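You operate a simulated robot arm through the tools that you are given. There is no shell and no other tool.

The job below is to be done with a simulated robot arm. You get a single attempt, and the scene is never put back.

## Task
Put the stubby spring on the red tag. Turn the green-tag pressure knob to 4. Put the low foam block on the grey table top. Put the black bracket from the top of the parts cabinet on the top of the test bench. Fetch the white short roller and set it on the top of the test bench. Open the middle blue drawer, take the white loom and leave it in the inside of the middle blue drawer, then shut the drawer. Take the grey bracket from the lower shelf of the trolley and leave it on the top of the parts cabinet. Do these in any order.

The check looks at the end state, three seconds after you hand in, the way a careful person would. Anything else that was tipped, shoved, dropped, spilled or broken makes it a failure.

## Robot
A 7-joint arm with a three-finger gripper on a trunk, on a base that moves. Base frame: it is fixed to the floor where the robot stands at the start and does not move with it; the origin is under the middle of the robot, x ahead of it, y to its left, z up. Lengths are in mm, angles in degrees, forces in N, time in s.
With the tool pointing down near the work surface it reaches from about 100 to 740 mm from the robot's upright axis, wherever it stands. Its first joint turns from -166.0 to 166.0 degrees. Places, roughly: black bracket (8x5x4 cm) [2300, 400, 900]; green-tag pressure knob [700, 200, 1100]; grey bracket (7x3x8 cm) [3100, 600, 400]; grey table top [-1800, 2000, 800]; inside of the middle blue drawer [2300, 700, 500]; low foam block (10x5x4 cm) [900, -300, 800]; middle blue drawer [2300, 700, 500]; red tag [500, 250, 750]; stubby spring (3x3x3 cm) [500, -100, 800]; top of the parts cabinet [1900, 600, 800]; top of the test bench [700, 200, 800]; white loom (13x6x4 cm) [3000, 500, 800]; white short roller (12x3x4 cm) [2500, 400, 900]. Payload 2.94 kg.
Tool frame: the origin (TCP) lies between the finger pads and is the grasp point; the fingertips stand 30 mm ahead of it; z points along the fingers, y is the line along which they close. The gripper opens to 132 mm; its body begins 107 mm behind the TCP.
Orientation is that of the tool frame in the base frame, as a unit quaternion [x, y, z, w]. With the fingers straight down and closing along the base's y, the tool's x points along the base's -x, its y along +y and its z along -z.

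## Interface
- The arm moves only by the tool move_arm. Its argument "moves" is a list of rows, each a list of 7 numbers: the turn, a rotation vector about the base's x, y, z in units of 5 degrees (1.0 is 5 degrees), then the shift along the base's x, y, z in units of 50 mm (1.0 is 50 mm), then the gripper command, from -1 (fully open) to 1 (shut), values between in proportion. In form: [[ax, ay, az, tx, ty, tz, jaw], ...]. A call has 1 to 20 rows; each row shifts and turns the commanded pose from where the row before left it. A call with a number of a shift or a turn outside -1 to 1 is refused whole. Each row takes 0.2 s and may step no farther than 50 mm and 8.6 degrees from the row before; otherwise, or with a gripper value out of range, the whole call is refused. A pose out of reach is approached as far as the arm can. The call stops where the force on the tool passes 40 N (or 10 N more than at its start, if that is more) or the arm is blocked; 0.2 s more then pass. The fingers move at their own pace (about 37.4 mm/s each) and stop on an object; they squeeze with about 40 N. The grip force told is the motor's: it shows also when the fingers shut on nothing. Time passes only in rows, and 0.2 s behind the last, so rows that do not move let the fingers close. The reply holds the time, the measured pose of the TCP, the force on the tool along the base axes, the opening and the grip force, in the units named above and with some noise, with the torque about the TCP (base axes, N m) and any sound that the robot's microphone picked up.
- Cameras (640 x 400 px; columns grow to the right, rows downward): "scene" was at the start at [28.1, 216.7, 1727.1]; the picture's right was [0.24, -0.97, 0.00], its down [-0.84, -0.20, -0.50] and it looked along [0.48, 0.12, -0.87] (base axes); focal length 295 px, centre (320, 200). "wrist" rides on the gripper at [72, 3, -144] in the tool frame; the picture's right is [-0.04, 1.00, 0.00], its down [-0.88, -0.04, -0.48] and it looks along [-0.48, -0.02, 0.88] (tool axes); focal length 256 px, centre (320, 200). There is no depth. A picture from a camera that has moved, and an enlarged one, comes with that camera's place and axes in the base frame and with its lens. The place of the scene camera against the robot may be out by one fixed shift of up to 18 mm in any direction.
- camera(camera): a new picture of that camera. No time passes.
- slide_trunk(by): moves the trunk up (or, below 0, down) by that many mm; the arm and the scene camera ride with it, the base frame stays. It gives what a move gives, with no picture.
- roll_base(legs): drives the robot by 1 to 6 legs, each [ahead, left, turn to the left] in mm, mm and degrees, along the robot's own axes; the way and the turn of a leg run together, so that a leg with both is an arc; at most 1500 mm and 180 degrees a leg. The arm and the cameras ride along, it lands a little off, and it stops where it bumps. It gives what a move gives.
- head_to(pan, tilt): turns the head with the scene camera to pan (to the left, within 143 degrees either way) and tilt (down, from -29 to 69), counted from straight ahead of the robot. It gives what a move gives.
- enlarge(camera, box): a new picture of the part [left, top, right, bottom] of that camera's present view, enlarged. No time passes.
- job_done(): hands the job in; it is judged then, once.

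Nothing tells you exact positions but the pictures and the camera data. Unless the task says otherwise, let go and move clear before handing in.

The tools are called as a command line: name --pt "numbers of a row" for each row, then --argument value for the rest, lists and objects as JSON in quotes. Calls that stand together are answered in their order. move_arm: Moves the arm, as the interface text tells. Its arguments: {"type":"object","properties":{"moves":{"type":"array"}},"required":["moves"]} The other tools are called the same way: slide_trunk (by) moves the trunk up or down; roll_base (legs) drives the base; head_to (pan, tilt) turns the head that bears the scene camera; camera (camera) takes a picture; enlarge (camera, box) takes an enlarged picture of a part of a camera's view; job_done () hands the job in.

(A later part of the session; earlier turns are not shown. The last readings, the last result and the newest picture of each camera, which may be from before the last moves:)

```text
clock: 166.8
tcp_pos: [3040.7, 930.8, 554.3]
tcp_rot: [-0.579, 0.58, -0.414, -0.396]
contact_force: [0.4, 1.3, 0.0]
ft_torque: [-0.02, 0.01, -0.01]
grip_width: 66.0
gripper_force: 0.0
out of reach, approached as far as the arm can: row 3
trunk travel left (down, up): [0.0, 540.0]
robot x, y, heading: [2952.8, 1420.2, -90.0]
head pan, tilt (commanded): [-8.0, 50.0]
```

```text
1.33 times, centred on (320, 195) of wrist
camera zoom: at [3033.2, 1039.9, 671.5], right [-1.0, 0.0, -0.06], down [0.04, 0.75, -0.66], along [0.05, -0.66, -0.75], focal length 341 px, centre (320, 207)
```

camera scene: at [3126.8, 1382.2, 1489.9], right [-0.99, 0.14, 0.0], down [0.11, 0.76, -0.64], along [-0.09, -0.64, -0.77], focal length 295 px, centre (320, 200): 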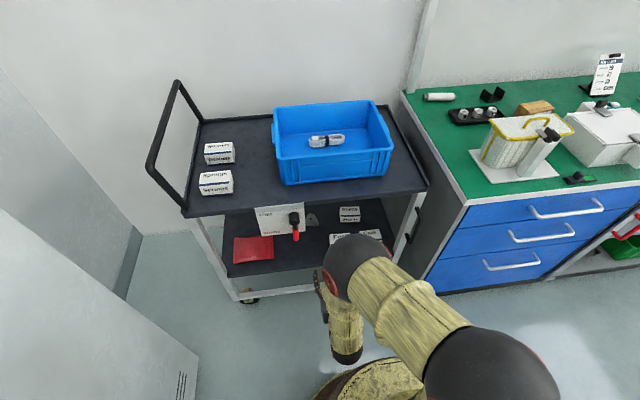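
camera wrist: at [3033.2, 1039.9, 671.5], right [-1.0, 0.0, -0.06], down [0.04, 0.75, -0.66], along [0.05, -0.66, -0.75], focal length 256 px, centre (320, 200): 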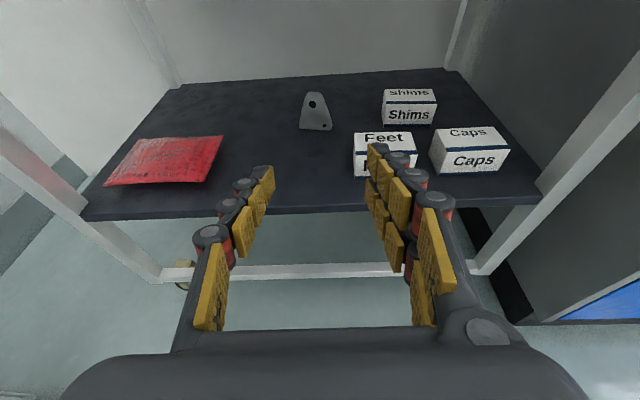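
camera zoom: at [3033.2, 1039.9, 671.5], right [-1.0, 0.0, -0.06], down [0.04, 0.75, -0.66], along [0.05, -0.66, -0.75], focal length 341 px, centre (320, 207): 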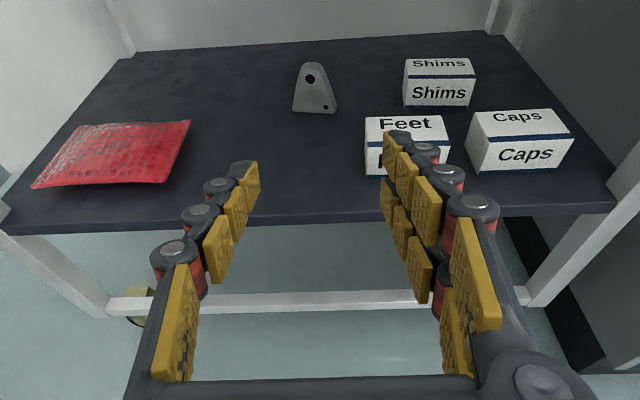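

The bracket is a standing wedge, about 70 mm wide at the base, tapering up, roughly at (3065, 555), base z ≈ 355. I'll pitch to 30°, yaw 8°, roll slightly so opposing fingers meet it at one height, and ease closer for a better look.

move_arm --pt "1 0 0 0 -0.35 -0.15 -0.3" --pt "1 0 0 0 -0.35 -0.15 -0.4" --pt "0 0 0.8 0 -0.35 -0.15 -0.5" --pt "0 0 0.8 0 -0.35 -0.15 -0.5" --pt "-0.112 0.8 0.467 0 -0.35 -0.15 -0.5" --pt "-0.112 0.8 0.467 0 -0.35 -0.15 -0.5" --pt "-0.112 0.8 0.467 0 -0.35 -0.15 -0.5" --pt "0 0 0 0 0 0 -0.5"

camera --camera "wrist"

camera --camera "scene"

```text
clock: 168.6
tcp_pos: [3070.9, 851.9, 513.2]
tcp_rot: [0.693, -0.515, 0.324, 0.387]
contact_force: [0.3, -0.5, -0.3]
ft_torque: [-0.03, -0.02, -0.03]
grip_width: 99.0
gripper_force: 0.1
out of reach, approached as far as the arm can: row 3, 4, 6, 7
trunk travel left (down, up): [0.0, 540.0]
robot x, y, heading: [2950.2, 1418.7, -90.2]
head pan, tilt (commanded): [-8.0, 50.0]
```

```text
taken
camera wrist: at [3079.5, 941.4, 646.0], right [-0.97, -0.15, 0.17], down [-0.22, 0.83, -0.52], along [-0.06, -0.54, -0.84], focal length 256 px, centre (320, 200)
```

wrist: 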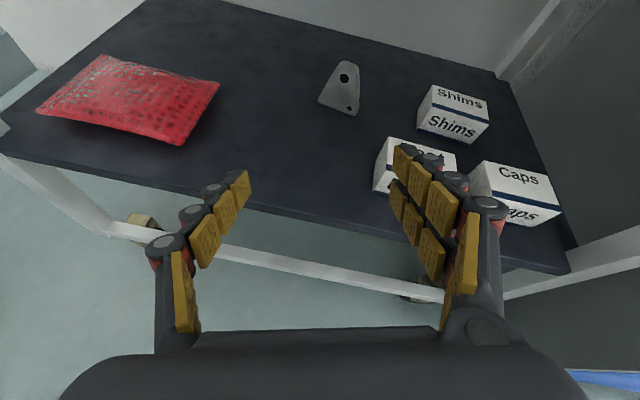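

```text
taken
camera scene: at [3126.8, 1382.2, 1489.9], right [-0.99, 0.14, 0.0], down [0.11, 0.76, -0.64], along [-0.09, -0.64, -0.77], focal length 295 px, centre (320, 200)
```

scene: 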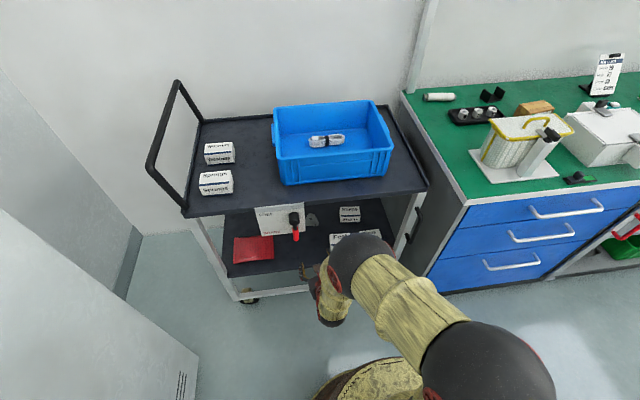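

Some rows hit a joint limit at this close range, but the arm will straighten further in. I'll zoom on the bracket from here to refine its position.

enlarge --camera "wrist" --box '[290, 40, 390, 130]'

```text
4.44 times, centred on (340, 85) of wrist
camera zoom: at [3079.5, 941.4, 646.0], right [-0.97, -0.15, 0.17], down [-0.22, 0.83, -0.52], along [-0.06, -0.54, -0.84], focal length 1138 px, centre (231, 711)
```

zoom: 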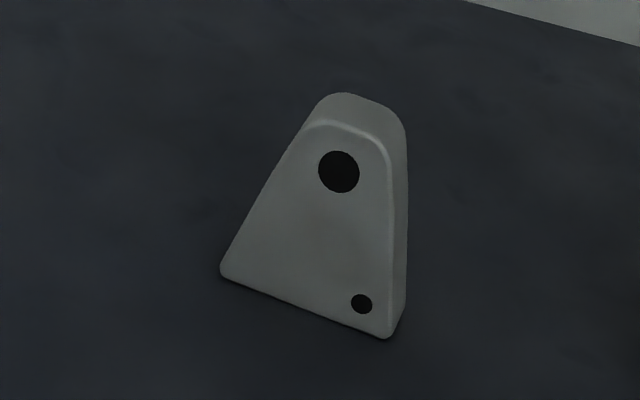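

The bracket's base corners triangulate to about (3098, 561) and (3028, 575), base z ≈ 365, top ≈ 440. I'll shift the robot 100 mm to its right so the arm comes in from that side, clear of the card and brake lever, then go lower before reaching in.

roll_base --legs '[[0, -100, 0]]'

move_arm --pt "0 0 0.5 0.3 0 -0.4 -0.3" --pt "0 0 0.5 0.3 0 -0.4 -0.2" --pt "0 0 0 0.4 0 -0.4 -0.1" --pt "0 0 0 0.4 0 -0.4 -0.1" --pt "0 0 0 0.3 0 -0.16 -0.1" --pt "0 0 0 0 0 0 -0.1"

camera --camera "wrist"

camera --camera "scene"

```text
clock: 169.8
tcp_pos: [2970.1, 851.1, 513.8]
tcp_rot: [0.694, -0.514, 0.325, 0.385]
contact_force: [0.6, -0.3, 0.3]
ft_torque: [0.0, 0.0, -0.03]
grip_width: 99.0
gripper_force: 0.2
trunk travel left (down, up): [0.0, 540.0]
robot x, y, heading: [2852.9, 1418.2, -90.3]
head pan, tilt (commanded): [-8.0, 50.0]
```

```text
clock: 171.2
tcp_pos: [3069.8, 854.3, 426.5]
tcp_rot: [0.715, -0.484, 0.341, 0.372]
contact_force: [0.7, -0.6, 0.3]
ft_torque: [0.04, -0.04, -0.01]
grip_width: 72.3
gripper_force: 0.0
out of reach, approached as far as the arm can: row 1, 2
trunk travel left (down, up): [0.0, 540.0]
robot x, y, heading: [2852.6, 1419.2, -90.3]
head pan, tilt (commanded): [-8.0, 50.0]
```

```text
taken
camera wrist: at [3069.8, 945.4, 559.0], right [-0.96, -0.24, 0.16], down [-0.29, 0.81, -0.52], along [-0.01, -0.54, -0.84], focal length 256 px, centre (320, 200)
```

wrist: 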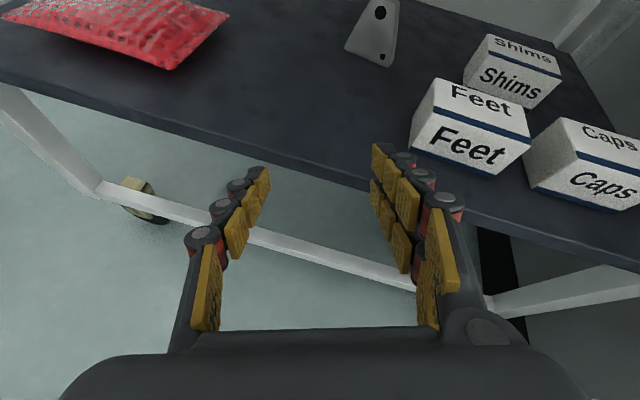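

```text
taken
camera scene: at [3025.1, 1382.5, 1489.9], right [-0.99, 0.14, 0.0], down [0.11, 0.76, -0.64], along [-0.09, -0.64, -0.77], focal length 295 px, centre (320, 200)
```

scene: 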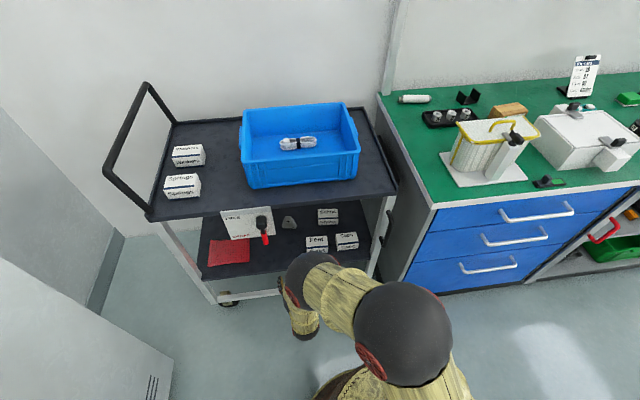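

The tool is low in front of the shelf, pointing at the bracket (image top). I'll advance most of the way in under the card level and check alignment.

move_arm --pt "0 0 0 -0.03 -0.95 -0.03 -0.1" --pt "0 0 0 -0.03 -0.95 -0.03 -0.1" --pt "0 0 0 -0.03 -0.95 -0.03 -0.1" --pt "0 0 0 -0.03 -0.95 -0.03 -0.1" --pt "0 0 0 0 0 0 -0.1"

camera --camera "wrist"

enlarge --camera "scene" --box '[180, 160, 400, 320]'

```text
clock: 172.4
tcp_pos: [3062.7, 663.7, 419.5]
tcp_rot: [0.716, -0.484, 0.341, 0.371]
contact_force: [0.6, -0.7, 0.9]
ft_torque: [0.01, 0.0, -0.05]
grip_width: 72.5
gripper_force: 0.1
trunk travel left (down, up): [0.0, 540.0]
robot x, y, heading: [2855.4, 1421.2, -89.9]
head pan, tilt (commanded): [-8.0, 50.0]
```

```text
taken
camera wrist: at [3061.8, 754.0, 552.4], right [-0.96, -0.24, 0.16], down [-0.29, 0.81, -0.52], along [-0.01, -0.54, -0.84], focal length 256 px, centre (320, 200)
```

wrist: 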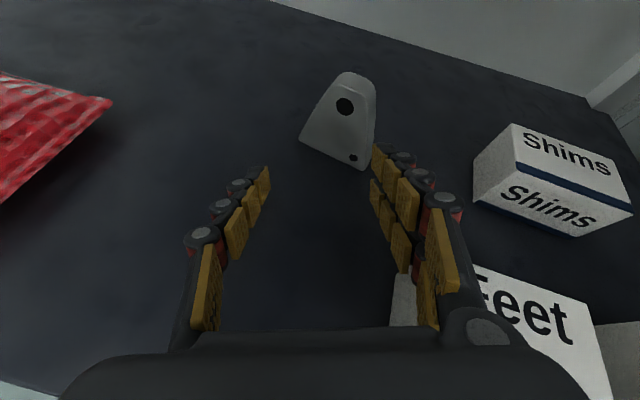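

```text
2.50 times, centred on (290, 240) of scene
camera zoom: at [3025.0, 1382.4, 1489.9], right [-0.99, 0.14, 0.0], down [0.11, 0.76, -0.64], along [-0.09, -0.64, -0.77], focal length 738 px, centre (395, 100)
```

zoom: 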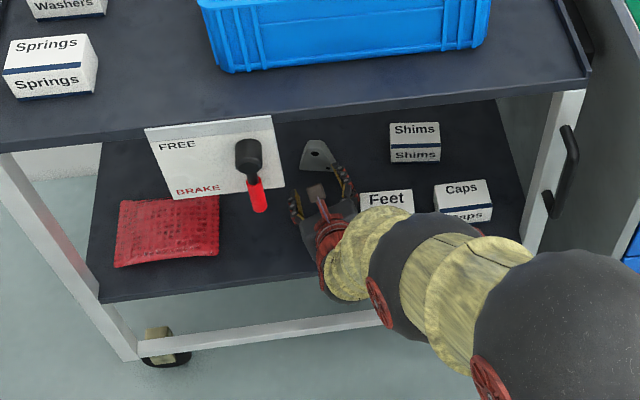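

The arm is clear of the lever and boxes, and the bracket is straight ahead (front base corners at about (3096, 572) and (3026, 583)). I'll advance the last 86 mm to straddle it.

move_arm --pt "0 0 0 -0.06 -0.86 -0.057 -0.1" --pt "0 0 0 -0.04 -0.5 -0.04 -0.1" --pt "0 0 0 -0.02 -0.36 -0.02 -0.1" --pt "0 0 0 0 0 0 -0.1"

camera --camera "wrist"

enlarge --camera "scene" --box '[180, 160, 400, 320]'

```text
clock: 173.4
tcp_pos: [3055.8, 578.5, 415.4]
tcp_rot: [0.716, -0.484, 0.341, 0.371]
contact_force: [0.9, -0.3, 0.9]
ft_torque: [-0.03, 0.0, -0.02]
grip_width: 72.7
gripper_force: 0.2
trunk travel left (down, up): [0.0, 540.0]
robot x, y, heading: [2854.5, 1417.8, -90.5]
head pan, tilt (commanded): [-8.0, 50.0]
```

```text
taken
camera wrist: at [3056.6, 669.6, 546.8], right [-0.96, -0.24, 0.16], down [-0.29, 0.81, -0.52], along [-0.01, -0.54, -0.84], focal length 256 px, centre (320, 200)
```

wrist: 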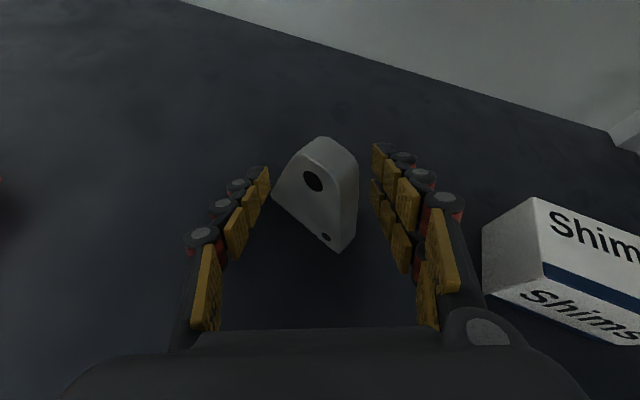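

```text
2.50 times, centred on (290, 240) of scene
camera zoom: at [3025.1, 1382.4, 1489.9], right [-0.99, 0.14, 0.0], down [0.11, 0.76, -0.64], along [-0.09, -0.64, -0.77], focal length 738 px, centre (395, 100)
```

zoom: 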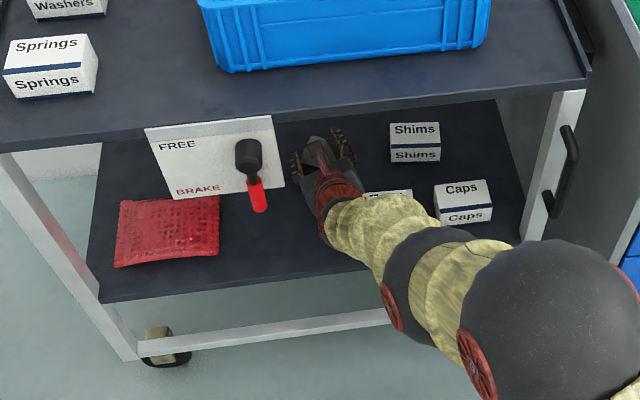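

The bracket stands between the fingers. I'll close in two stages, looking in between.

move_arm --pt "0 0 0 0 0 0 0.2" --pt "0 0 0 0 0 0 0.2" --pt "0 0 0 0 0 0 0.2"

enlarge --camera "wrist" --box '[220, 110, 420, 270]'

```text
clock: 174.2
tcp_pos: [3056.9, 579.1, 413.6]
tcp_rot: [0.715, -0.485, 0.34, 0.372]
contact_force: [-0.9, -0.2, 0.1]
ft_torque: [0.01, 0.0, 0.02]
grip_width: 52.6
gripper_force: 0.1
trunk travel left (down, up): [0.0, 540.0]
robot x, y, heading: [2852.3, 1416.9, -90.3]
head pan, tilt (commanded): [-8.0, 50.0]
```

```text
2.50 times, centred on (320, 190) of wrist
camera zoom: at [3056.5, 669.8, 546.5], right [-0.96, -0.24, 0.16], down [-0.29, 0.81, -0.52], along [-0.01, -0.54, -0.84], focal length 640 px, centre (320, 225)
```

zoom: 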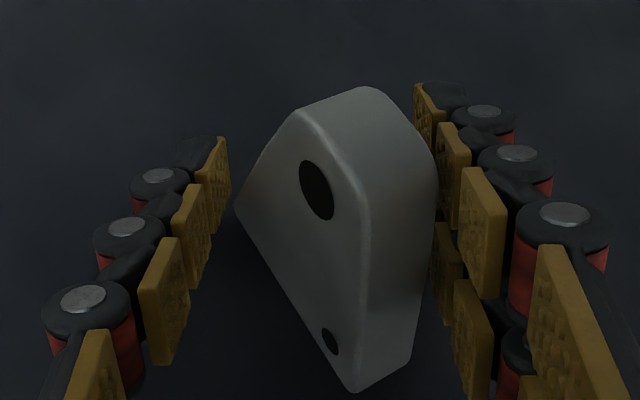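

Nearly touching on both sides. Now close fully with the motor force.

move_arm --pt "0 0 0 0 0 0 1" --pt "0 0 0 0 0 0 1" --pt "0 0 0 0 0 0 1" --pt "0 0 0 0 0 0 1" --pt "0 0 0 0 0 0 1"

enlarge --camera "wrist" --box '[220, 110, 420, 270]'

```text
clock: 175.4
tcp_pos: [3057.5, 578.9, 414.7]
tcp_rot: [0.715, -0.484, 0.342, 0.372]
contact_force: [-1.1, -2.2, 3.9]
ft_torque: [0.04, 0.04, 0.05]
grip_width: 19.4
gripper_force: 40.5
trunk travel left (down, up): [0.0, 540.0]
robot x, y, heading: [2853.2, 1419.5, -90.2]
head pan, tilt (commanded): [-8.0, 50.0]
```

```text
2.50 times, centred on (320, 190) of wrist
camera zoom: at [3056.5, 669.5, 547.3], right [-0.96, -0.24, 0.16], down [-0.29, 0.8, -0.52], along [-0.01, -0.55, -0.84], focal length 640 px, centre (320, 225)
```

zoom: 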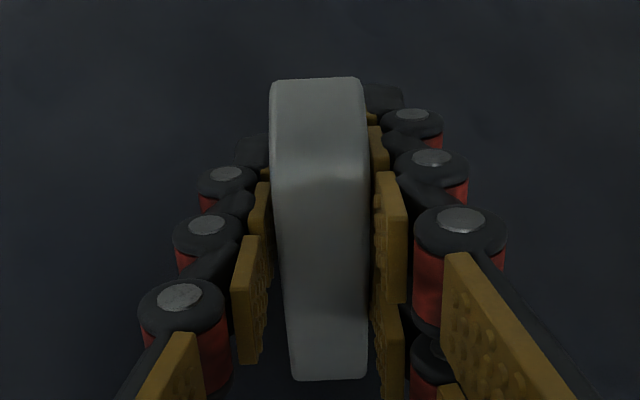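

The bracket swivelled and is now held by its flat parallel faces (19 mm), a good grip. I'll lift it 20 mm and draw it straight out of the shelf.

move_arm --pt "0 0 0 0 0 0.2 1" --pt "0 0 0 0 0 0.2 1" --pt "0 0 0 0 0 0 1"

camera --camera "wrist"

```text
clock: 176.2
tcp_pos: [3056.0, 578.4, 433.0]
tcp_rot: [0.715, -0.484, 0.34, 0.372]
contact_force: [0.3, 0.0, -1.1]
ft_torque: [0.01, -0.01, -0.01]
grip_width: 19.3
gripper_force: 39.9
trunk travel left (down, up): [0.0, 540.0]
robot x, y, heading: [2852.9, 1421.8, -90.2]
head pan, tilt (commanded): [-8.0, 50.0]
```

```text
taken
camera wrist: at [3056.6, 669.5, 565.7], right [-0.96, -0.24, 0.16], down [-0.29, 0.81, -0.52], along [-0.01, -0.54, -0.84], focal length 256 px, centre (320, 200)
```

wrist: 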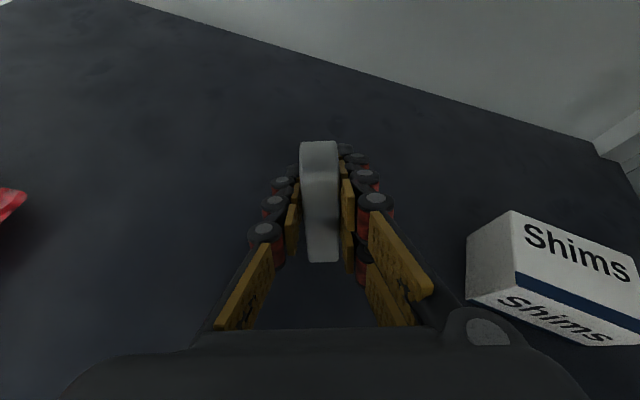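

The bracket is lifted and held. I'll pull straight out toward the aisle.

move_arm --pt "0 0 0 -0.02 0.6 0 1" --pt "0 0 0 -0.03 0.95 0 1" --pt "0 0 0 -0.03 0.95 0 1" --pt "0 0 0 -0.03 0.95 0 1" --pt "0 0 0 -0.03 0.95 0 1" --pt "0 0 0 -0.03 0.95 0 1" --pt "0 0 0 -0.03 0.95 0 1" --pt "0 0 0 0 0.5 0 1" --pt "0 0 0 0 0 0 1"

camera --camera "wrist"

camera --camera "scene"

```text
clock: 178.2
tcp_pos: [3046.9, 917.3, 435.2]
tcp_rot: [0.714, -0.485, 0.342, 0.372]
contact_force: [-0.3, -0.5, -1.4]
ft_torque: [0.0, 0.0, 0.0]
grip_width: 19.2
gripper_force: 40.3
trunk travel left (down, up): [0.0, 540.0]
robot x, y, heading: [2851.7, 1415.0, -90.2]
head pan, tilt (commanded): [-8.0, 50.0]
```

```text
taken
camera wrist: at [3046.2, 1009.4, 568.1], right [-0.96, -0.23, 0.16], down [-0.29, 0.81, -0.52], along [-0.01, -0.54, -0.84], focal length 256 px, centre (320, 200)
```

wrist: 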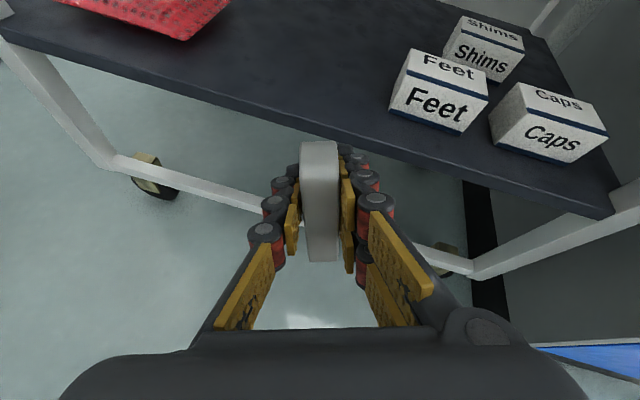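

```text
taken
camera scene: at [3025.1, 1382.5, 1489.8], right [-0.99, 0.14, 0.0], down [0.11, 0.76, -0.64], along [-0.09, -0.64, -0.77], focal length 295 px, centre (320, 200)
```

scene: 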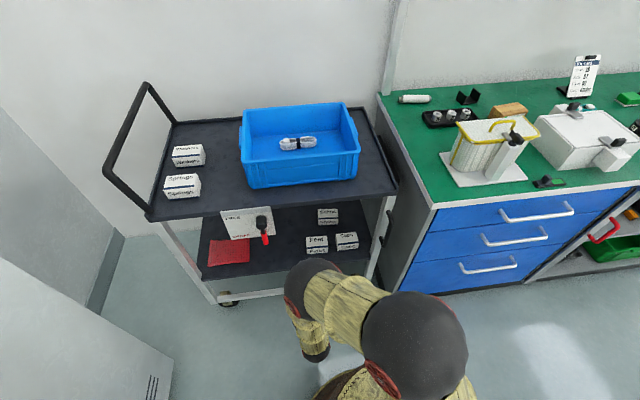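

The grey bracket is out. I'll back the robot away, raise the trunk, and un-roll the tool so the bracket hangs level.

roll_base --legs '[[-150, 0, 0]]'

slide_trunk --by 450

move_arm --pt "0.102 -0.69 -0.393 0 0 0.6 1" --pt "0.102 -0.69 -0.393 0 0 0.6 1" --pt "0.102 -0.69 -0.393 0 0 0.6 1" --pt "0 0 0 -0.5 0 0.7 1" --pt "0 0 0 -0.5 0 0.7 1" --pt "0 0 0 -0.5 0 0.7 1" --pt "0 0 0 0 0 0 1"

camera --camera "wrist"

camera --camera "scene"

```text
clock: 179.6
tcp_pos: [3046.3, 1067.9, 434.4]
tcp_rot: [0.715, -0.484, 0.34, 0.372]
contact_force: [-0.4, -0.1, -1.6]
ft_torque: [0.01, 0.02, -0.02]
grip_width: 19.3
gripper_force: 40.1
trunk travel left (down, up): [0.0, 540.0]
robot x, y, heading: [2853.1, 1568.7, -90.2]
head pan, tilt (commanded): [-8.0, 50.0]
```

```text
refused: 450 is not a number from -400 to 400
```

```text
clock: 181.2
tcp_pos: [2983.1, 1077.6, 616.5]
tcp_rot: [0.659, -0.558, 0.376, 0.337]
contact_force: [0.2, -0.5, -1.5]
ft_torque: [-0.01, -0.01, -0.01]
grip_width: 19.5
gripper_force: 39.8
out of reach, approached as far as the arm can: row 6
trunk travel left (down, up): [0.0, 540.0]
robot x, y, heading: [2852.2, 1568.6, -90.1]
head pan, tilt (commanded): [-8.0, 50.0]
```

```text
taken
camera wrist: at [2968.7, 1165.5, 749.9], right [-0.99, -0.13, -0.01], down [-0.1, 0.84, -0.53], along [0.08, -0.53, -0.85], focal length 256 px, centre (320, 200)
```

wrist: 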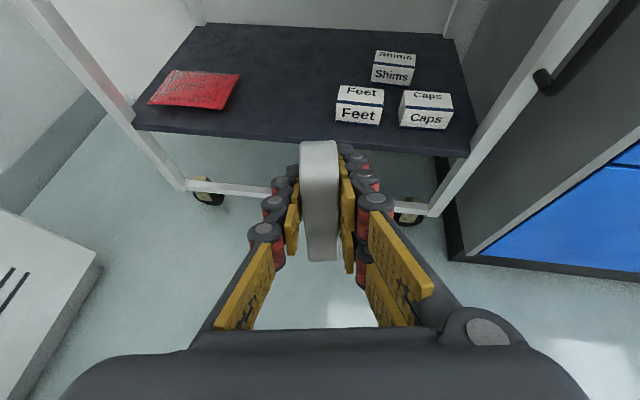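

```text
taken
camera scene: at [3025.5, 1533.1, 1489.8], right [-0.99, 0.14, 0.0], down [0.11, 0.76, -0.64], along [-0.09, -0.64, -0.77], focal length 295 px, centre (320, 200)
```

scene: 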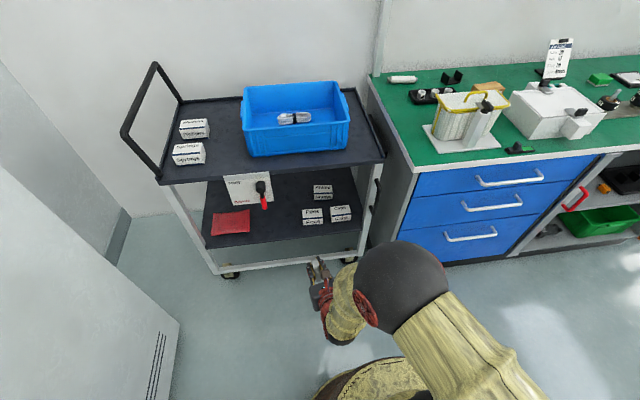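

The tool is level now with the bracket held upright. I'll raise the trunk and drive alongside to the free front strip of the cabinet top at about x ≈ 1840.

slide_trunk --by 400

roll_base --legs '[[0, -960, 0]]'

head_to --pan 0 --tilt 40

camera --camera "scene"

camera --camera "wrist"

```text
clock: 185.0
tcp_pos: [2982.4, 1076.6, 1016.3]
tcp_rot: [0.659, -0.558, 0.376, 0.336]
contact_force: [0.5, 0.2, -1.9]
ft_torque: [0.02, 0.02, 0.02]
grip_width: 19.7
gripper_force: 39.9
trunk travel left (down, up): [-400.0, 140.0]
robot x, y, heading: [2853.9, 1569.9, -90.2]
head pan, tilt (commanded): [-8.0, 50.0]
```

```text
clock: 190.0
tcp_pos: [2018.8, 1085.3, 1016.2]
tcp_rot: [0.656, -0.562, 0.373, 0.338]
contact_force: [-0.2, -0.6, -2.0]
ft_torque: [0.0, -0.01, 0.03]
grip_width: 19.3
gripper_force: 40.3
trunk travel left (down, up): [-400.0, 140.0]
robot x, y, heading: [1893.4, 1580.9, -90.6]
head pan, tilt (commanded): [-8.0, 50.0]
```

```text
clock: 190.7
tcp_pos: [2019.6, 1086.1, 1015.8]
tcp_rot: [0.655, -0.563, 0.373, 0.34]
contact_force: [-0.9, 0.3, -2.5]
ft_torque: [-0.02, 0.02, -0.01]
grip_width: 19.1
gripper_force: 40.0
trunk travel left (down, up): [-400.0, 140.0]
robot x, y, heading: [1896.1, 1578.9, -91.0]
head pan, tilt (commanded): [0.0, 40.0]
```

```text
taken
camera scene: at [2078.1, 1532.0, 1904.0], right [-1.0, 0.02, 0.0], down [0.01, 0.64, -0.77], along [-0.01, -0.77, -0.64], focal length 295 px, centre (320, 200)
```

scene: 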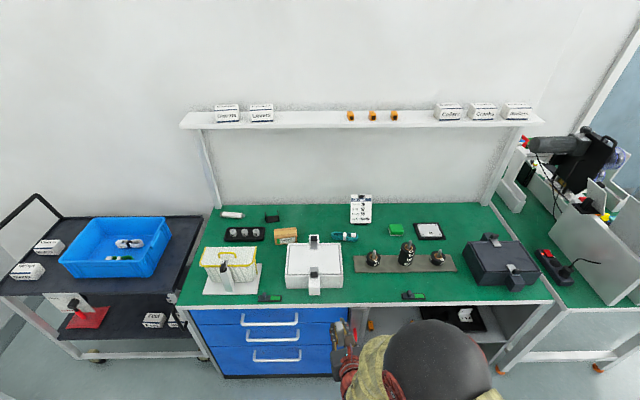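

```text
taken
camera wrist: at [2006.3, 1174.2, 1149.7], right [-0.99, -0.12, -0.01], down [-0.09, 0.84, -0.53], along [0.07, -0.53, -0.85], focal length 256 px, centre (320, 200)
```

wrist: 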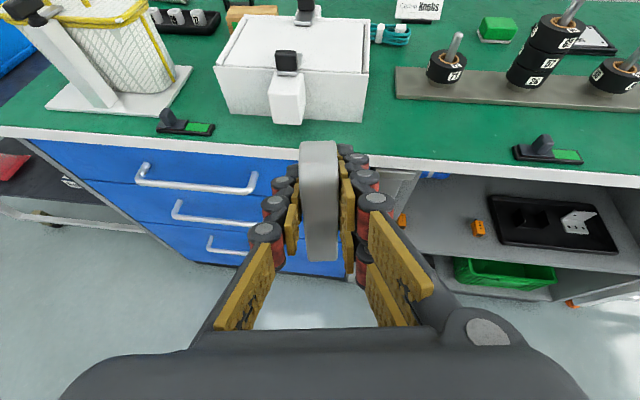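

The cabinet top is at z ≈ 840 with a free patch near (1840, 805) between the white box and the toggle with the green label. I'll raise the arm a little, drive closer, and position the bracket above that patch.

move_arm --pt "0 0 0 -0.7 0 0.6 1" --pt "0 0 0 -0.7 0 0.6 1" --pt "0 0 0 -0.8 0 0.4 1" --pt "0 0 0 -0.8 0 0 1" --pt "0 0 0 -0.6 0 0 1" --pt "0 0 0 0 0 0 1"

roll_base --legs '[[0, 0, 0.8], [190, 0, 0]]'

camera --camera "wrist"

camera --camera "scene"

```text
clock: 192.1
tcp_pos: [1986.2, 1125.6, 1105.2]
tcp_rot: [0.654, -0.565, 0.37, 0.342]
contact_force: [0.3, -0.6, -1.6]
ft_torque: [0.0, -0.02, 0.02]
grip_width: 19.2
gripper_force: 40.3
out of reach, approached as far as the arm can: row 1, 2, 3, 4, 5
trunk travel left (down, up): [-400.0, 140.0]
robot x, y, heading: [1892.5, 1577.3, -91.1]
head pan, tilt (commanded): [0.0, 40.0]
```

```text
clock: 193.9
tcp_pos: [1991.4, 939.3, 1103.7]
tcp_rot: [0.658, -0.561, 0.372, 0.339]
contact_force: [0.4, -0.6, -1.8]
ft_torque: [-0.01, 0.03, 0.01]
grip_width: 19.6
gripper_force: 40.3
trunk travel left (down, up): [-400.0, 140.0]
robot x, y, heading: [1893.5, 1395.7, -90.4]
head pan, tilt (commanded): [0.0, 40.0]
```

```text
taken
camera wrist: at [1978.2, 1027.6, 1237.8], right [-0.99, -0.12, -0.01], down [-0.1, 0.84, -0.53], along [0.07, -0.53, -0.85], focal length 256 px, centre (320, 200)
```

wrist: 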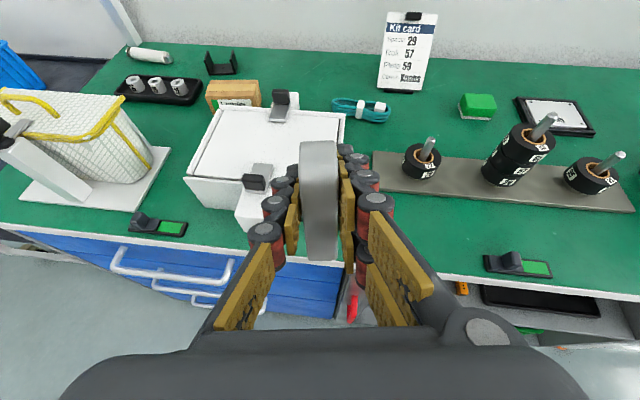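

```text
taken
camera scene: at [2077.9, 1346.8, 1904.0], right [-1.0, 0.01, 0.0], down [0.0, 0.64, -0.77], along [0.0, -0.77, -0.64], focal length 295 px, centre (320, 200)
```

scene: 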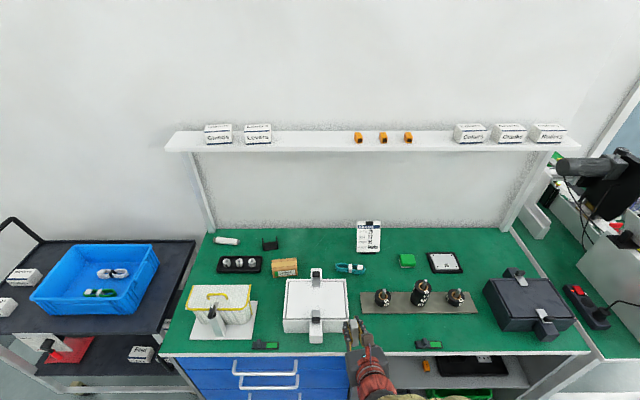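

The arm's sideways range is limited in this posture, so I'll use the base to line up instead: 150 mm right and 100 mm ahead.

roll_base --legs '[[0, -152, 0.4], [100, 0, 0]]'

camera --camera "wrist"

camera --camera "scene"

```text
clock: 196.1
tcp_pos: [1841.9, 841.2, 1103.9]
tcp_rot: [0.659, -0.558, 0.374, 0.338]
contact_force: [0.0, -0.6, -2.2]
ft_torque: [0.05, -0.04, 0.0]
grip_width: 19.3
gripper_force: 40.3
trunk travel left (down, up): [-400.0, 140.0]
robot x, y, heading: [1743.1, 1297.0, -90.2]
head pan, tilt (commanded): [0.0, 40.0]
```

```text
taken
camera wrist: at [1828.8, 928.9, 1237.7], right [-0.99, -0.13, -0.01], down [-0.1, 0.84, -0.53], along [0.08, -0.53, -0.85], focal length 256 px, centre (320, 200)
```

wrist: 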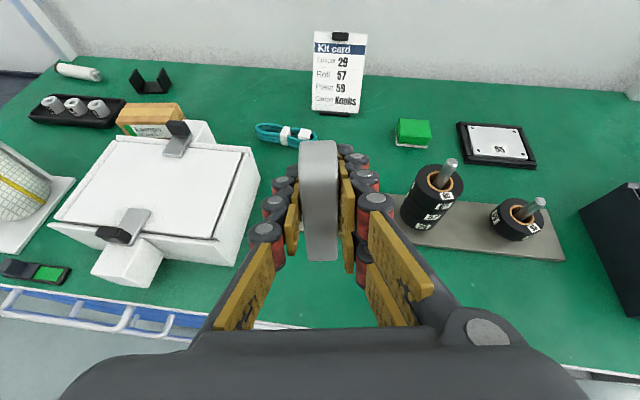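

```text
taken
camera scene: at [1925.8, 1248.8, 1904.0], right [-1.0, 0.0, 0.0], down [0.0, 0.64, -0.77], along [0.0, -0.77, -0.64], focal length 295 px, centre (320, 200)
```

scene: 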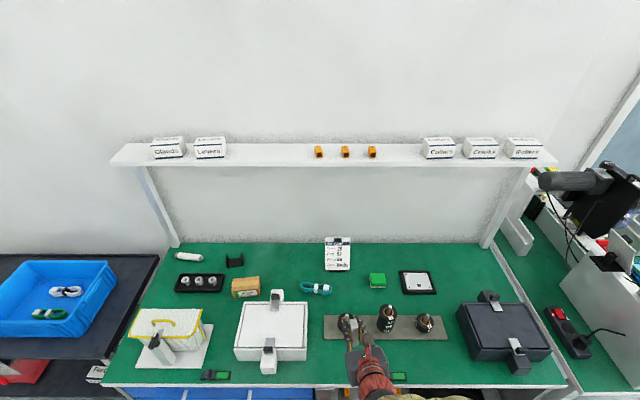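

The bracket is above the free strip (jig front edge y ≈ 757, bench edge y ≈ 889). I'll lower to just above the surface.

move_arm --pt "0 0 0 0 0 -0.9 1" --pt "0 0 0 0 0 -0.9 1" --pt "0 0 0 0 0 -0.9 1" --pt "0 0 0 0 0 -0.9 1" --pt "0 0 0 0 0 0 1"

camera --camera "wrist"

enlarge --camera "scene" --box '[220, 270, 480, 400]'

```text
clock: 197.3
tcp_pos: [1857.1, 848.3, 925.6]
tcp_rot: [0.658, -0.559, 0.372, 0.34]
contact_force: [-0.1, -0.1, -1.1]
ft_torque: [-0.03, -0.02, 0.0]
grip_width: 19.6
gripper_force: 40.5
out of reach, approached as far as the arm can: row 1, 2, 4
trunk travel left (down, up): [-400.0, 140.0]
robot x, y, heading: [1740.1, 1298.8, -90.0]
head pan, tilt (commanded): [0.0, 40.0]
```

```text
taken
camera wrist: at [1845.3, 937.0, 1059.6], right [-0.99, -0.12, -0.01], down [-0.1, 0.84, -0.53], along [0.07, -0.53, -0.85], focal length 256 px, centre (320, 200)
```

wrist: 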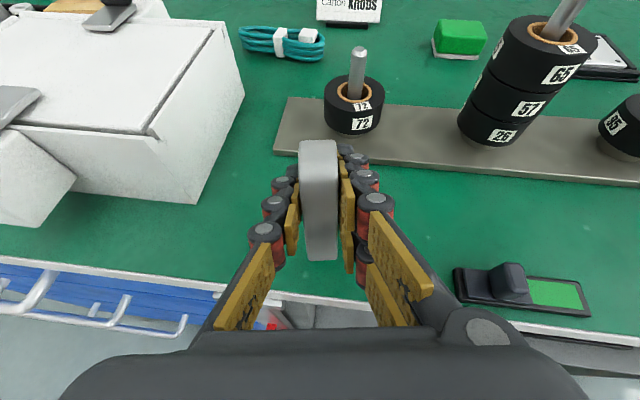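

```text
2.46 times, centred on (350, 335) of scene
camera zoom: at [1925.9, 1251.5, 1904.1], right [-1.0, 0.0, 0.0], down [0.0, 0.64, -0.77], along [0.0, -0.77, -0.64], focal length 727 px, centre (246, -132)
```

zoom: 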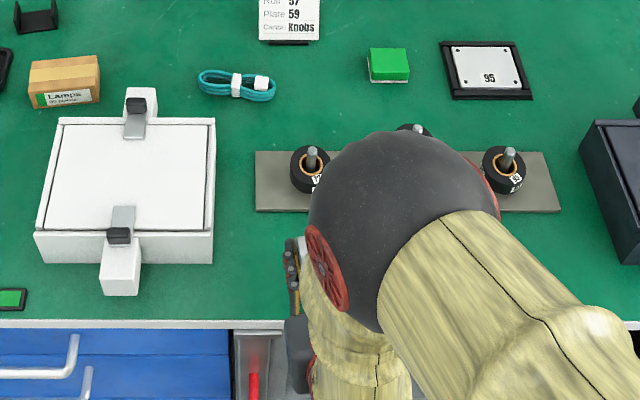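

The bracket hangs just above the free strip. I'll creep down until it touches.

move_arm --pt "0 0 0 0 0 -0.3 1" --pt "0 0 0 0 0 -0.2 1" --pt "0 0 0 0 0 -0.1 1" --pt "0 0 0 0 0 0 1"

camera --camera "wrist"

```text
clock: 198.3
tcp_pos: [1857.6, 848.8, 897.0]
tcp_rot: [0.658, -0.559, 0.372, 0.341]
contact_force: [-0.3, -0.1, -2.2]
ft_torque: [-0.01, -0.01, 0.01]
grip_width: 19.5
gripper_force: 39.6
trunk travel left (down, up): [-400.0, 140.0]
robot x, y, heading: [1741.0, 1295.6, -90.1]
head pan, tilt (commanded): [0.0, 40.0]
```

```text
taken
camera wrist: at [1845.5, 937.5, 1029.8], right [-0.99, -0.12, -0.01], down [-0.1, 0.84, -0.53], along [0.07, -0.53, -0.85], focal length 256 px, centre (320, 200)
```

wrist: 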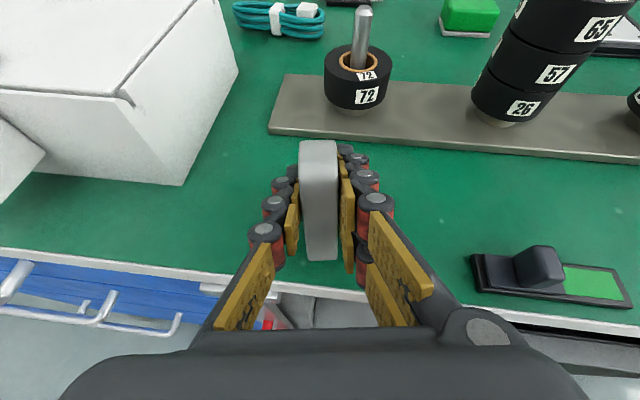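

Still free. I'll continue in small steps.

move_arm --pt "0 0 0 0 0 -0.1 1" --pt "0 0 0 0 0 -0.08 1" --pt "0 0 0 0 0 0 1"

```text
clock: 199.1
tcp_pos: [1857.3, 848.0, 887.1]
tcp_rot: [0.658, -0.559, 0.372, 0.34]
contact_force: [0.1, -0.6, -2.1]
ft_torque: [0.01, 0.0, -0.01]
grip_width: 19.3
gripper_force: 40.1
trunk travel left (down, up): [-400.0, 140.0]
robot x, y, heading: [1738.8, 1293.0, -89.8]
head pan, tilt (commanded): [0.0, 40.0]
```

move_arm --pt "0 0 0 0 0 -0.08 1" --pt "0 0 0 0 0 -0.08 1" --pt "0 0 0 0 0 0 1"

camera --camera "wrist"

```text
clock: 199.8
tcp_pos: [1859.2, 847.0, 883.2]
tcp_rot: [0.656, -0.558, 0.375, 0.344]
contact_force: [-2.6, 13.8, 26.2]
ft_torque: [0.5, 0.08, -0.01]
grip_width: 19.4
gripper_force: 40.2
trunk travel left (down, up): [-400.0, 140.0]
robot x, y, heading: [1742.4, 1294.9, -89.6]
head pan, tilt (commanded): [0.0, 40.0]
stopped in row 3: the force on the tool passed its limit at 42 N (the readings are from after the stop); the commanded pose is now the measured one
```

```text
taken
camera wrist: at [1846.2, 937.3, 1015.5], right [-0.99, -0.12, -0.01], down [-0.1, 0.84, -0.54], along [0.07, -0.54, -0.84], focal length 256 px, centre (320, 200)
```

wrist: 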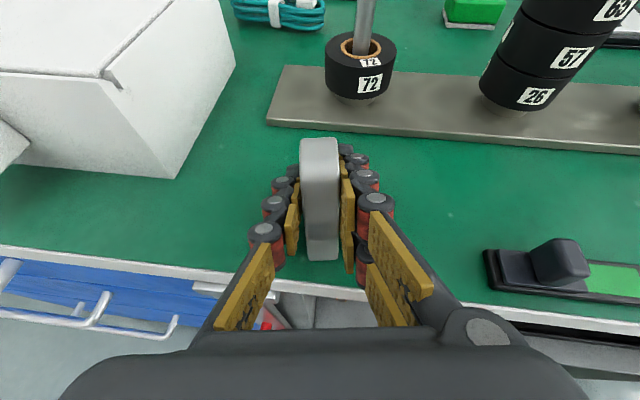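

Contact at about z 884 with the load nearly under the grip, so it sits flat. I'll ease up 2 mm and open the fingers slowly.

move_arm --pt "0 0 0 0 0 0.03 1" --pt "0 0 0 0 0 0 1" --pt "0 0 0 0 0 0 0.6" --pt "0 0 0 0 0 0 0.4" --pt "0 0 0 0 0 0 0.3" --pt "0 0 0 0 0 0 0.3"

camera --camera "wrist"

```text
clock: 201.2
tcp_pos: [1859.1, 846.7, 882.2]
tcp_rot: [0.657, -0.558, 0.374, 0.342]
contact_force: [1.7, -0.1, 1.3]
ft_torque: [-0.03, -0.01, 0.04]
grip_width: 45.9
gripper_force: 0.2
trunk travel left (down, up): [-400.0, 140.0]
robot x, y, heading: [1742.9, 1291.7, -90.0]
head pan, tilt (commanded): [0.0, 40.0]
```

```text
taken
camera wrist: at [1847.0, 934.6, 1015.9], right [-0.99, -0.12, -0.01], down [-0.1, 0.84, -0.54], along [0.07, -0.53, -0.84], focal length 256 px, centre (320, 200)
```

wrist: 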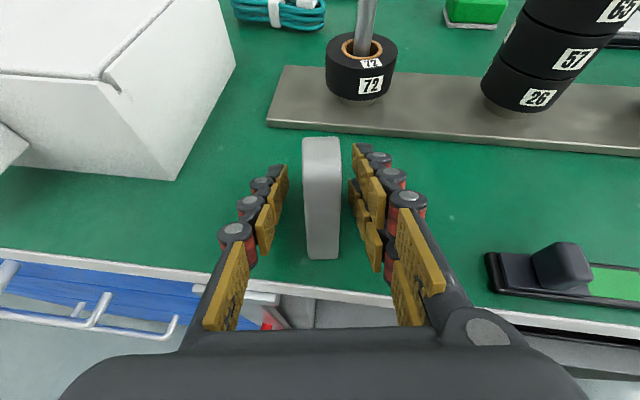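

The bracket stands on the cabinet top. I'll back away with the base (pure straight-back motion), so the fingers slide off without sideways drift.

roll_base --legs '[[-180, 0, 0]]'

camera --camera "wrist"

enlarge --camera "scene" --box '[220, 250, 480, 400]'

```text
clock: 202.8
tcp_pos: [1858.3, 1029.4, 882.3]
tcp_rot: [0.657, -0.557, 0.375, 0.342]
contact_force: [0.5, 0.4, 0.1]
ft_torque: [-0.02, 0.01, 0.0]
grip_width: 46.2
gripper_force: 0.0
trunk travel left (down, up): [-400.0, 140.0]
robot x, y, heading: [1744.8, 1481.6, -89.9]
head pan, tilt (commanded): [0.0, 40.0]
```

```text
taken
camera wrist: at [1846.8, 1118.6, 1016.2], right [-0.99, -0.12, -0.01], down [-0.1, 0.84, -0.54], along [0.07, -0.53, -0.84], focal length 256 px, centre (320, 200)
```

wrist: 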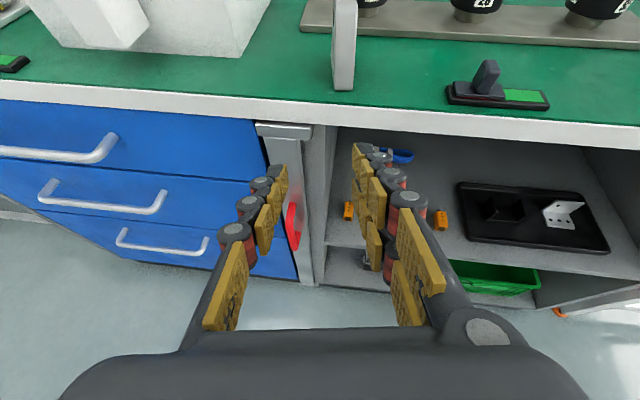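

```text
2.46 times, centred on (350, 325) of scene
camera zoom: at [1925.5, 1436.0, 1904.1], right [-1.0, 0.0, 0.0], down [0.0, 0.64, -0.77], along [0.0, -0.77, -0.64], focal length 727 px, centre (246, -108)
```

zoom: 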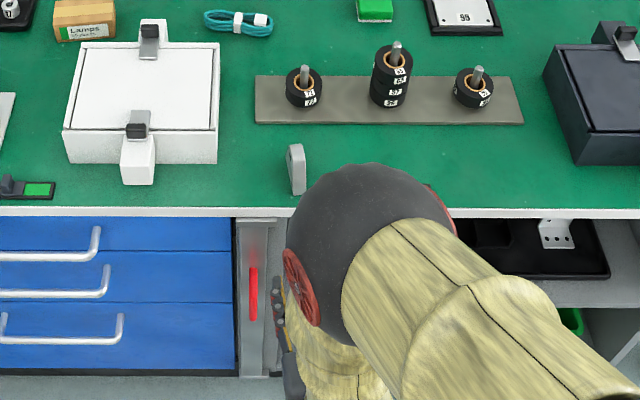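

The grey bracket now stands on the cabinet top. Next is the drawer: its bar handle is around x 2158–2382, y ≈ 915, z ≈ 629. I'll move in front of it and turn the tool level with the closing direction vertical.

roll_base --legs '[[-20, 460, 0]]'

move_arm --pt "0 0 -0.8 0 0.3 0 0" --pt "0 0 -0.8 0 0.3 0 0" --pt "-1 0 0 0 0.2 0 0" --pt "-1 0 0 0 0 0 0" --pt "-1 0 0 0 0 0 0" --pt "-1 0 0 0 0 0 0" --pt "0 -1 -0.176 0 0 0 0" --pt "0 -1 -0.176 0 0 0 0" --pt "0 -1 -0.176 0 0 0 0" --pt "0 -1 -0.176 0 0 0 0" --pt "0 -1 -0.176 0 0 0 0" --pt "0 -1 -0.176 0 0 0 0" --pt "0 0 0 0 0 0 0"

move_arm --pt "0 -1 -0.176 0 0 0 0" --pt "0 -1 -0.176 0 0 0 0" --pt "0 -1 -0.176 0 0 0 0" --pt "0 -1 -0.176 0 0 0 0" --pt "0 -1 -0.176 0 0 0 0" --pt "0 -1 -0.176 0 0 0 0" --pt "0 -1 -0.176 0 0 0 0" --pt "0 -1 -0.176 0 0 0 0" --pt "0 -1 -0.176 0 0 0 0" --pt "0 -1 -0.176 0 0 0 0" --pt "0 -1 -0.176 0 0 0 0" --pt "0 -1 -0.176 0 0 0 0" --pt "0 0 0 0 0 0 0"

camera --camera "wrist"

camera --camera "scene"

```text
clock: 205.6
tcp_pos: [2325.1, 1051.7, 882.2]
tcp_rot: [0.657, -0.557, 0.375, 0.342]
contact_force: [0.0, -0.7, 0.1]
ft_torque: [-0.02, -0.02, 0.0]
grip_width: 46.4
gripper_force: 0.1
trunk travel left (down, up): [-400.0, 140.0]
robot x, y, heading: [2206.0, 1501.4, -89.6]
head pan, tilt (commanded): [0.0, 40.0]
```

```text
clock: 208.3
tcp_pos: [2338.9, 1077.5, 889.8]
tcp_rot: [-0.372, 0.657, -0.566, -0.331]
contact_force: [1.1, 0.2, -0.1]
ft_torque: [-0.02, 0.0, 0.01]
grip_width: 66.0
gripper_force: 0.0
trunk travel left (down, up): [-400.0, 140.0]
robot x, y, heading: [2205.5, 1501.6, -89.6]
head pan, tilt (commanded): [0.0, 40.0]
```

```text
clock: 211.2
tcp_pos: [2337.9, 1076.9, 888.9]
tcp_rot: [0.011, 0.761, -0.649, 0.003]
contact_force: [-0.5, 0.0, 0.4]
ft_torque: [0.0, -0.04, 0.01]
grip_width: 65.8
gripper_force: 0.1
trunk travel left (down, up): [-400.0, 140.0]
robot x, y, heading: [2203.9, 1497.7, -89.5]
head pan, tilt (commanded): [0.0, 40.0]
```

```text
taken
camera wrist: at [2266.9, 1220.3, 907.3], right [0.06, 0.16, -0.99], down [0.88, 0.45, 0.13], along [0.47, -0.88, -0.11], focal length 256 px, centre (320, 200)
```

wrist: 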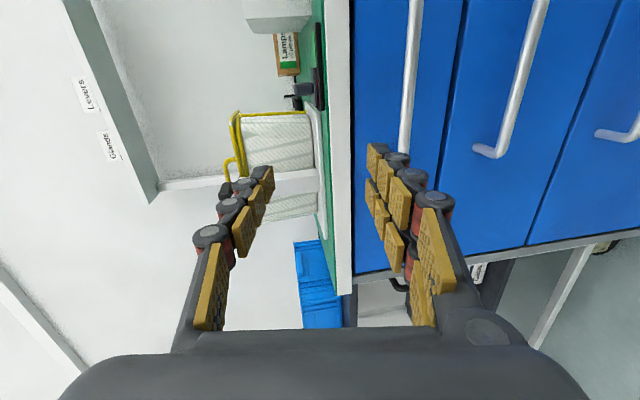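

```text
taken
camera scene: at [2389.1, 1457.1, 1904.0], right [-1.0, -0.01, 0.0], down [0.0, 0.64, -0.77], along [0.0, -0.77, -0.64], focal length 295 px, centre (320, 200)
```

scene: 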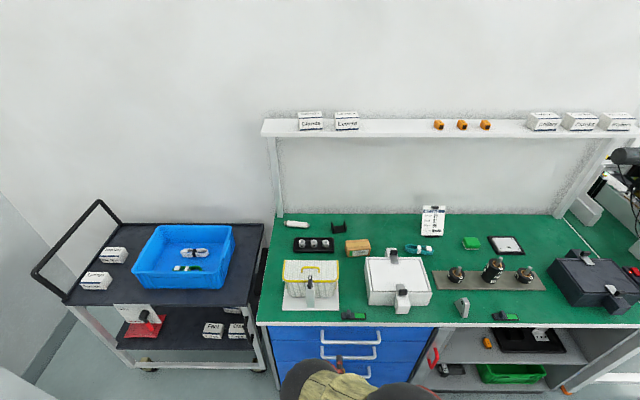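

The handles are clear now: the middle bar is at y ≈ 913, z ≈ 615, standing off about 36 mm from the drawer face. I'll lower the trunk to that height and line the tool up in front of it.

slide_trunk --by -271

roll_base --legs '[[0, -68, 0], [80, 0, 0]]'

camera --camera "wrist"

camera --camera "scene"

```text
clock: 213.9
tcp_pos: [2338.3, 1076.6, 618.6]
tcp_rot: [0.01, 0.761, -0.649, 0.002]
contact_force: [-0.7, -0.1, -0.2]
ft_torque: [0.02, -0.02, -0.03]
grip_width: 66.3
gripper_force: 0.0
trunk travel left (down, up): [-129.0, 411.0]
robot x, y, heading: [2202.4, 1501.5, -89.8]
head pan, tilt (commanded): [0.0, 40.0]
```

```text
clock: 215.6
tcp_pos: [2268.6, 995.3, 619.1]
tcp_rot: [0.012, 0.761, -0.649, 0.001]
contact_force: [0.8, 0.0, 0.5]
ft_torque: [-0.01, 0.05, -0.03]
grip_width: 65.7
gripper_force: 0.1
trunk travel left (down, up): [-129.0, 411.0]
robot x, y, heading: [2141.2, 1417.4, -89.8]
head pan, tilt (commanded): [0.0, 40.0]
```

```text
taken
camera wrist: at [2197.9, 1138.6, 637.0], right [0.06, 0.16, -0.99], down [0.88, 0.45, 0.13], along [0.46, -0.88, -0.11], focal length 256 px, centre (320, 200)
```

wrist: 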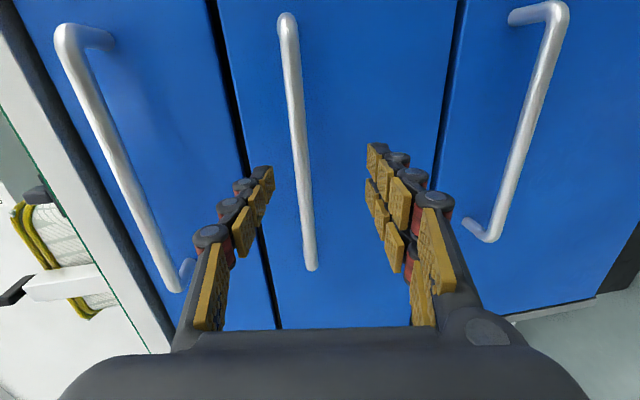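

```text
taken
camera scene: at [2320.9, 1375.3, 1633.0], right [-1.0, 0.0, 0.0], down [0.0, 0.64, -0.77], along [0.0, -0.77, -0.64], focal length 295 px, centre (320, 200)
```

scene: 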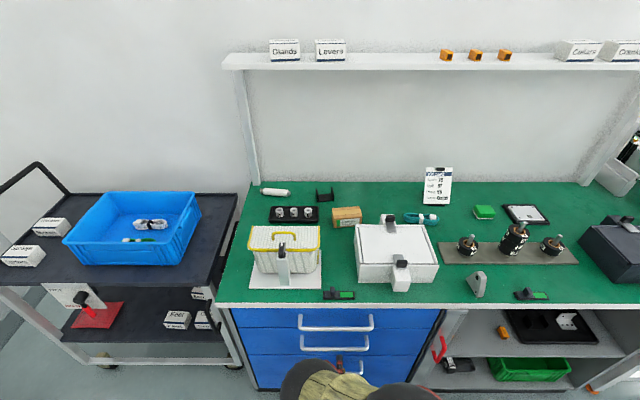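

The middle bar is nearly centred (z ≈ 625). I'll raise 8 mm and roll forward so the fingers straddle the bar.

slide_trunk --by 8

roll_base --legs '[[62, 0, 0]]'

camera --camera "wrist"

```text
clock: 216.2
tcp_pos: [2268.3, 994.7, 626.9]
tcp_rot: [0.013, 0.761, -0.648, 0.002]
contact_force: [0.0, -0.4, 0.0]
ft_torque: [0.01, 0.03, 0.0]
grip_width: 65.9
gripper_force: 0.0
trunk travel left (down, up): [-137.0, 403.0]
robot x, y, heading: [2138.8, 1421.2, -89.8]
head pan, tilt (commanded): [0.0, 40.0]
```

```text
clock: 217.1
tcp_pos: [2269.2, 932.9, 626.5]
tcp_rot: [0.012, 0.761, -0.649, 0.0]
contact_force: [-0.1, 1.5, -0.1]
ft_torque: [0.04, 0.01, 0.01]
grip_width: 66.2
gripper_force: 0.1
trunk travel left (down, up): [-137.0, 403.0]
robot x, y, heading: [2137.2, 1355.5, -89.8]
head pan, tilt (commanded): [0.0, 40.0]
```

```text
taken
camera wrist: at [2198.5, 1076.2, 645.1], right [0.06, 0.16, -0.99], down [0.88, 0.45, 0.13], along [0.46, -0.88, -0.11], focal length 256 px, centre (320, 200)
```

wrist: 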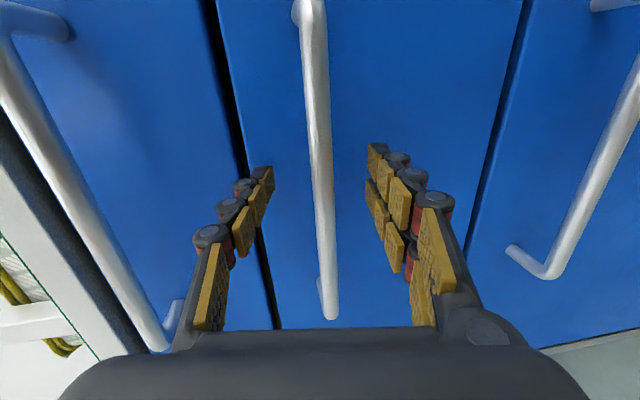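

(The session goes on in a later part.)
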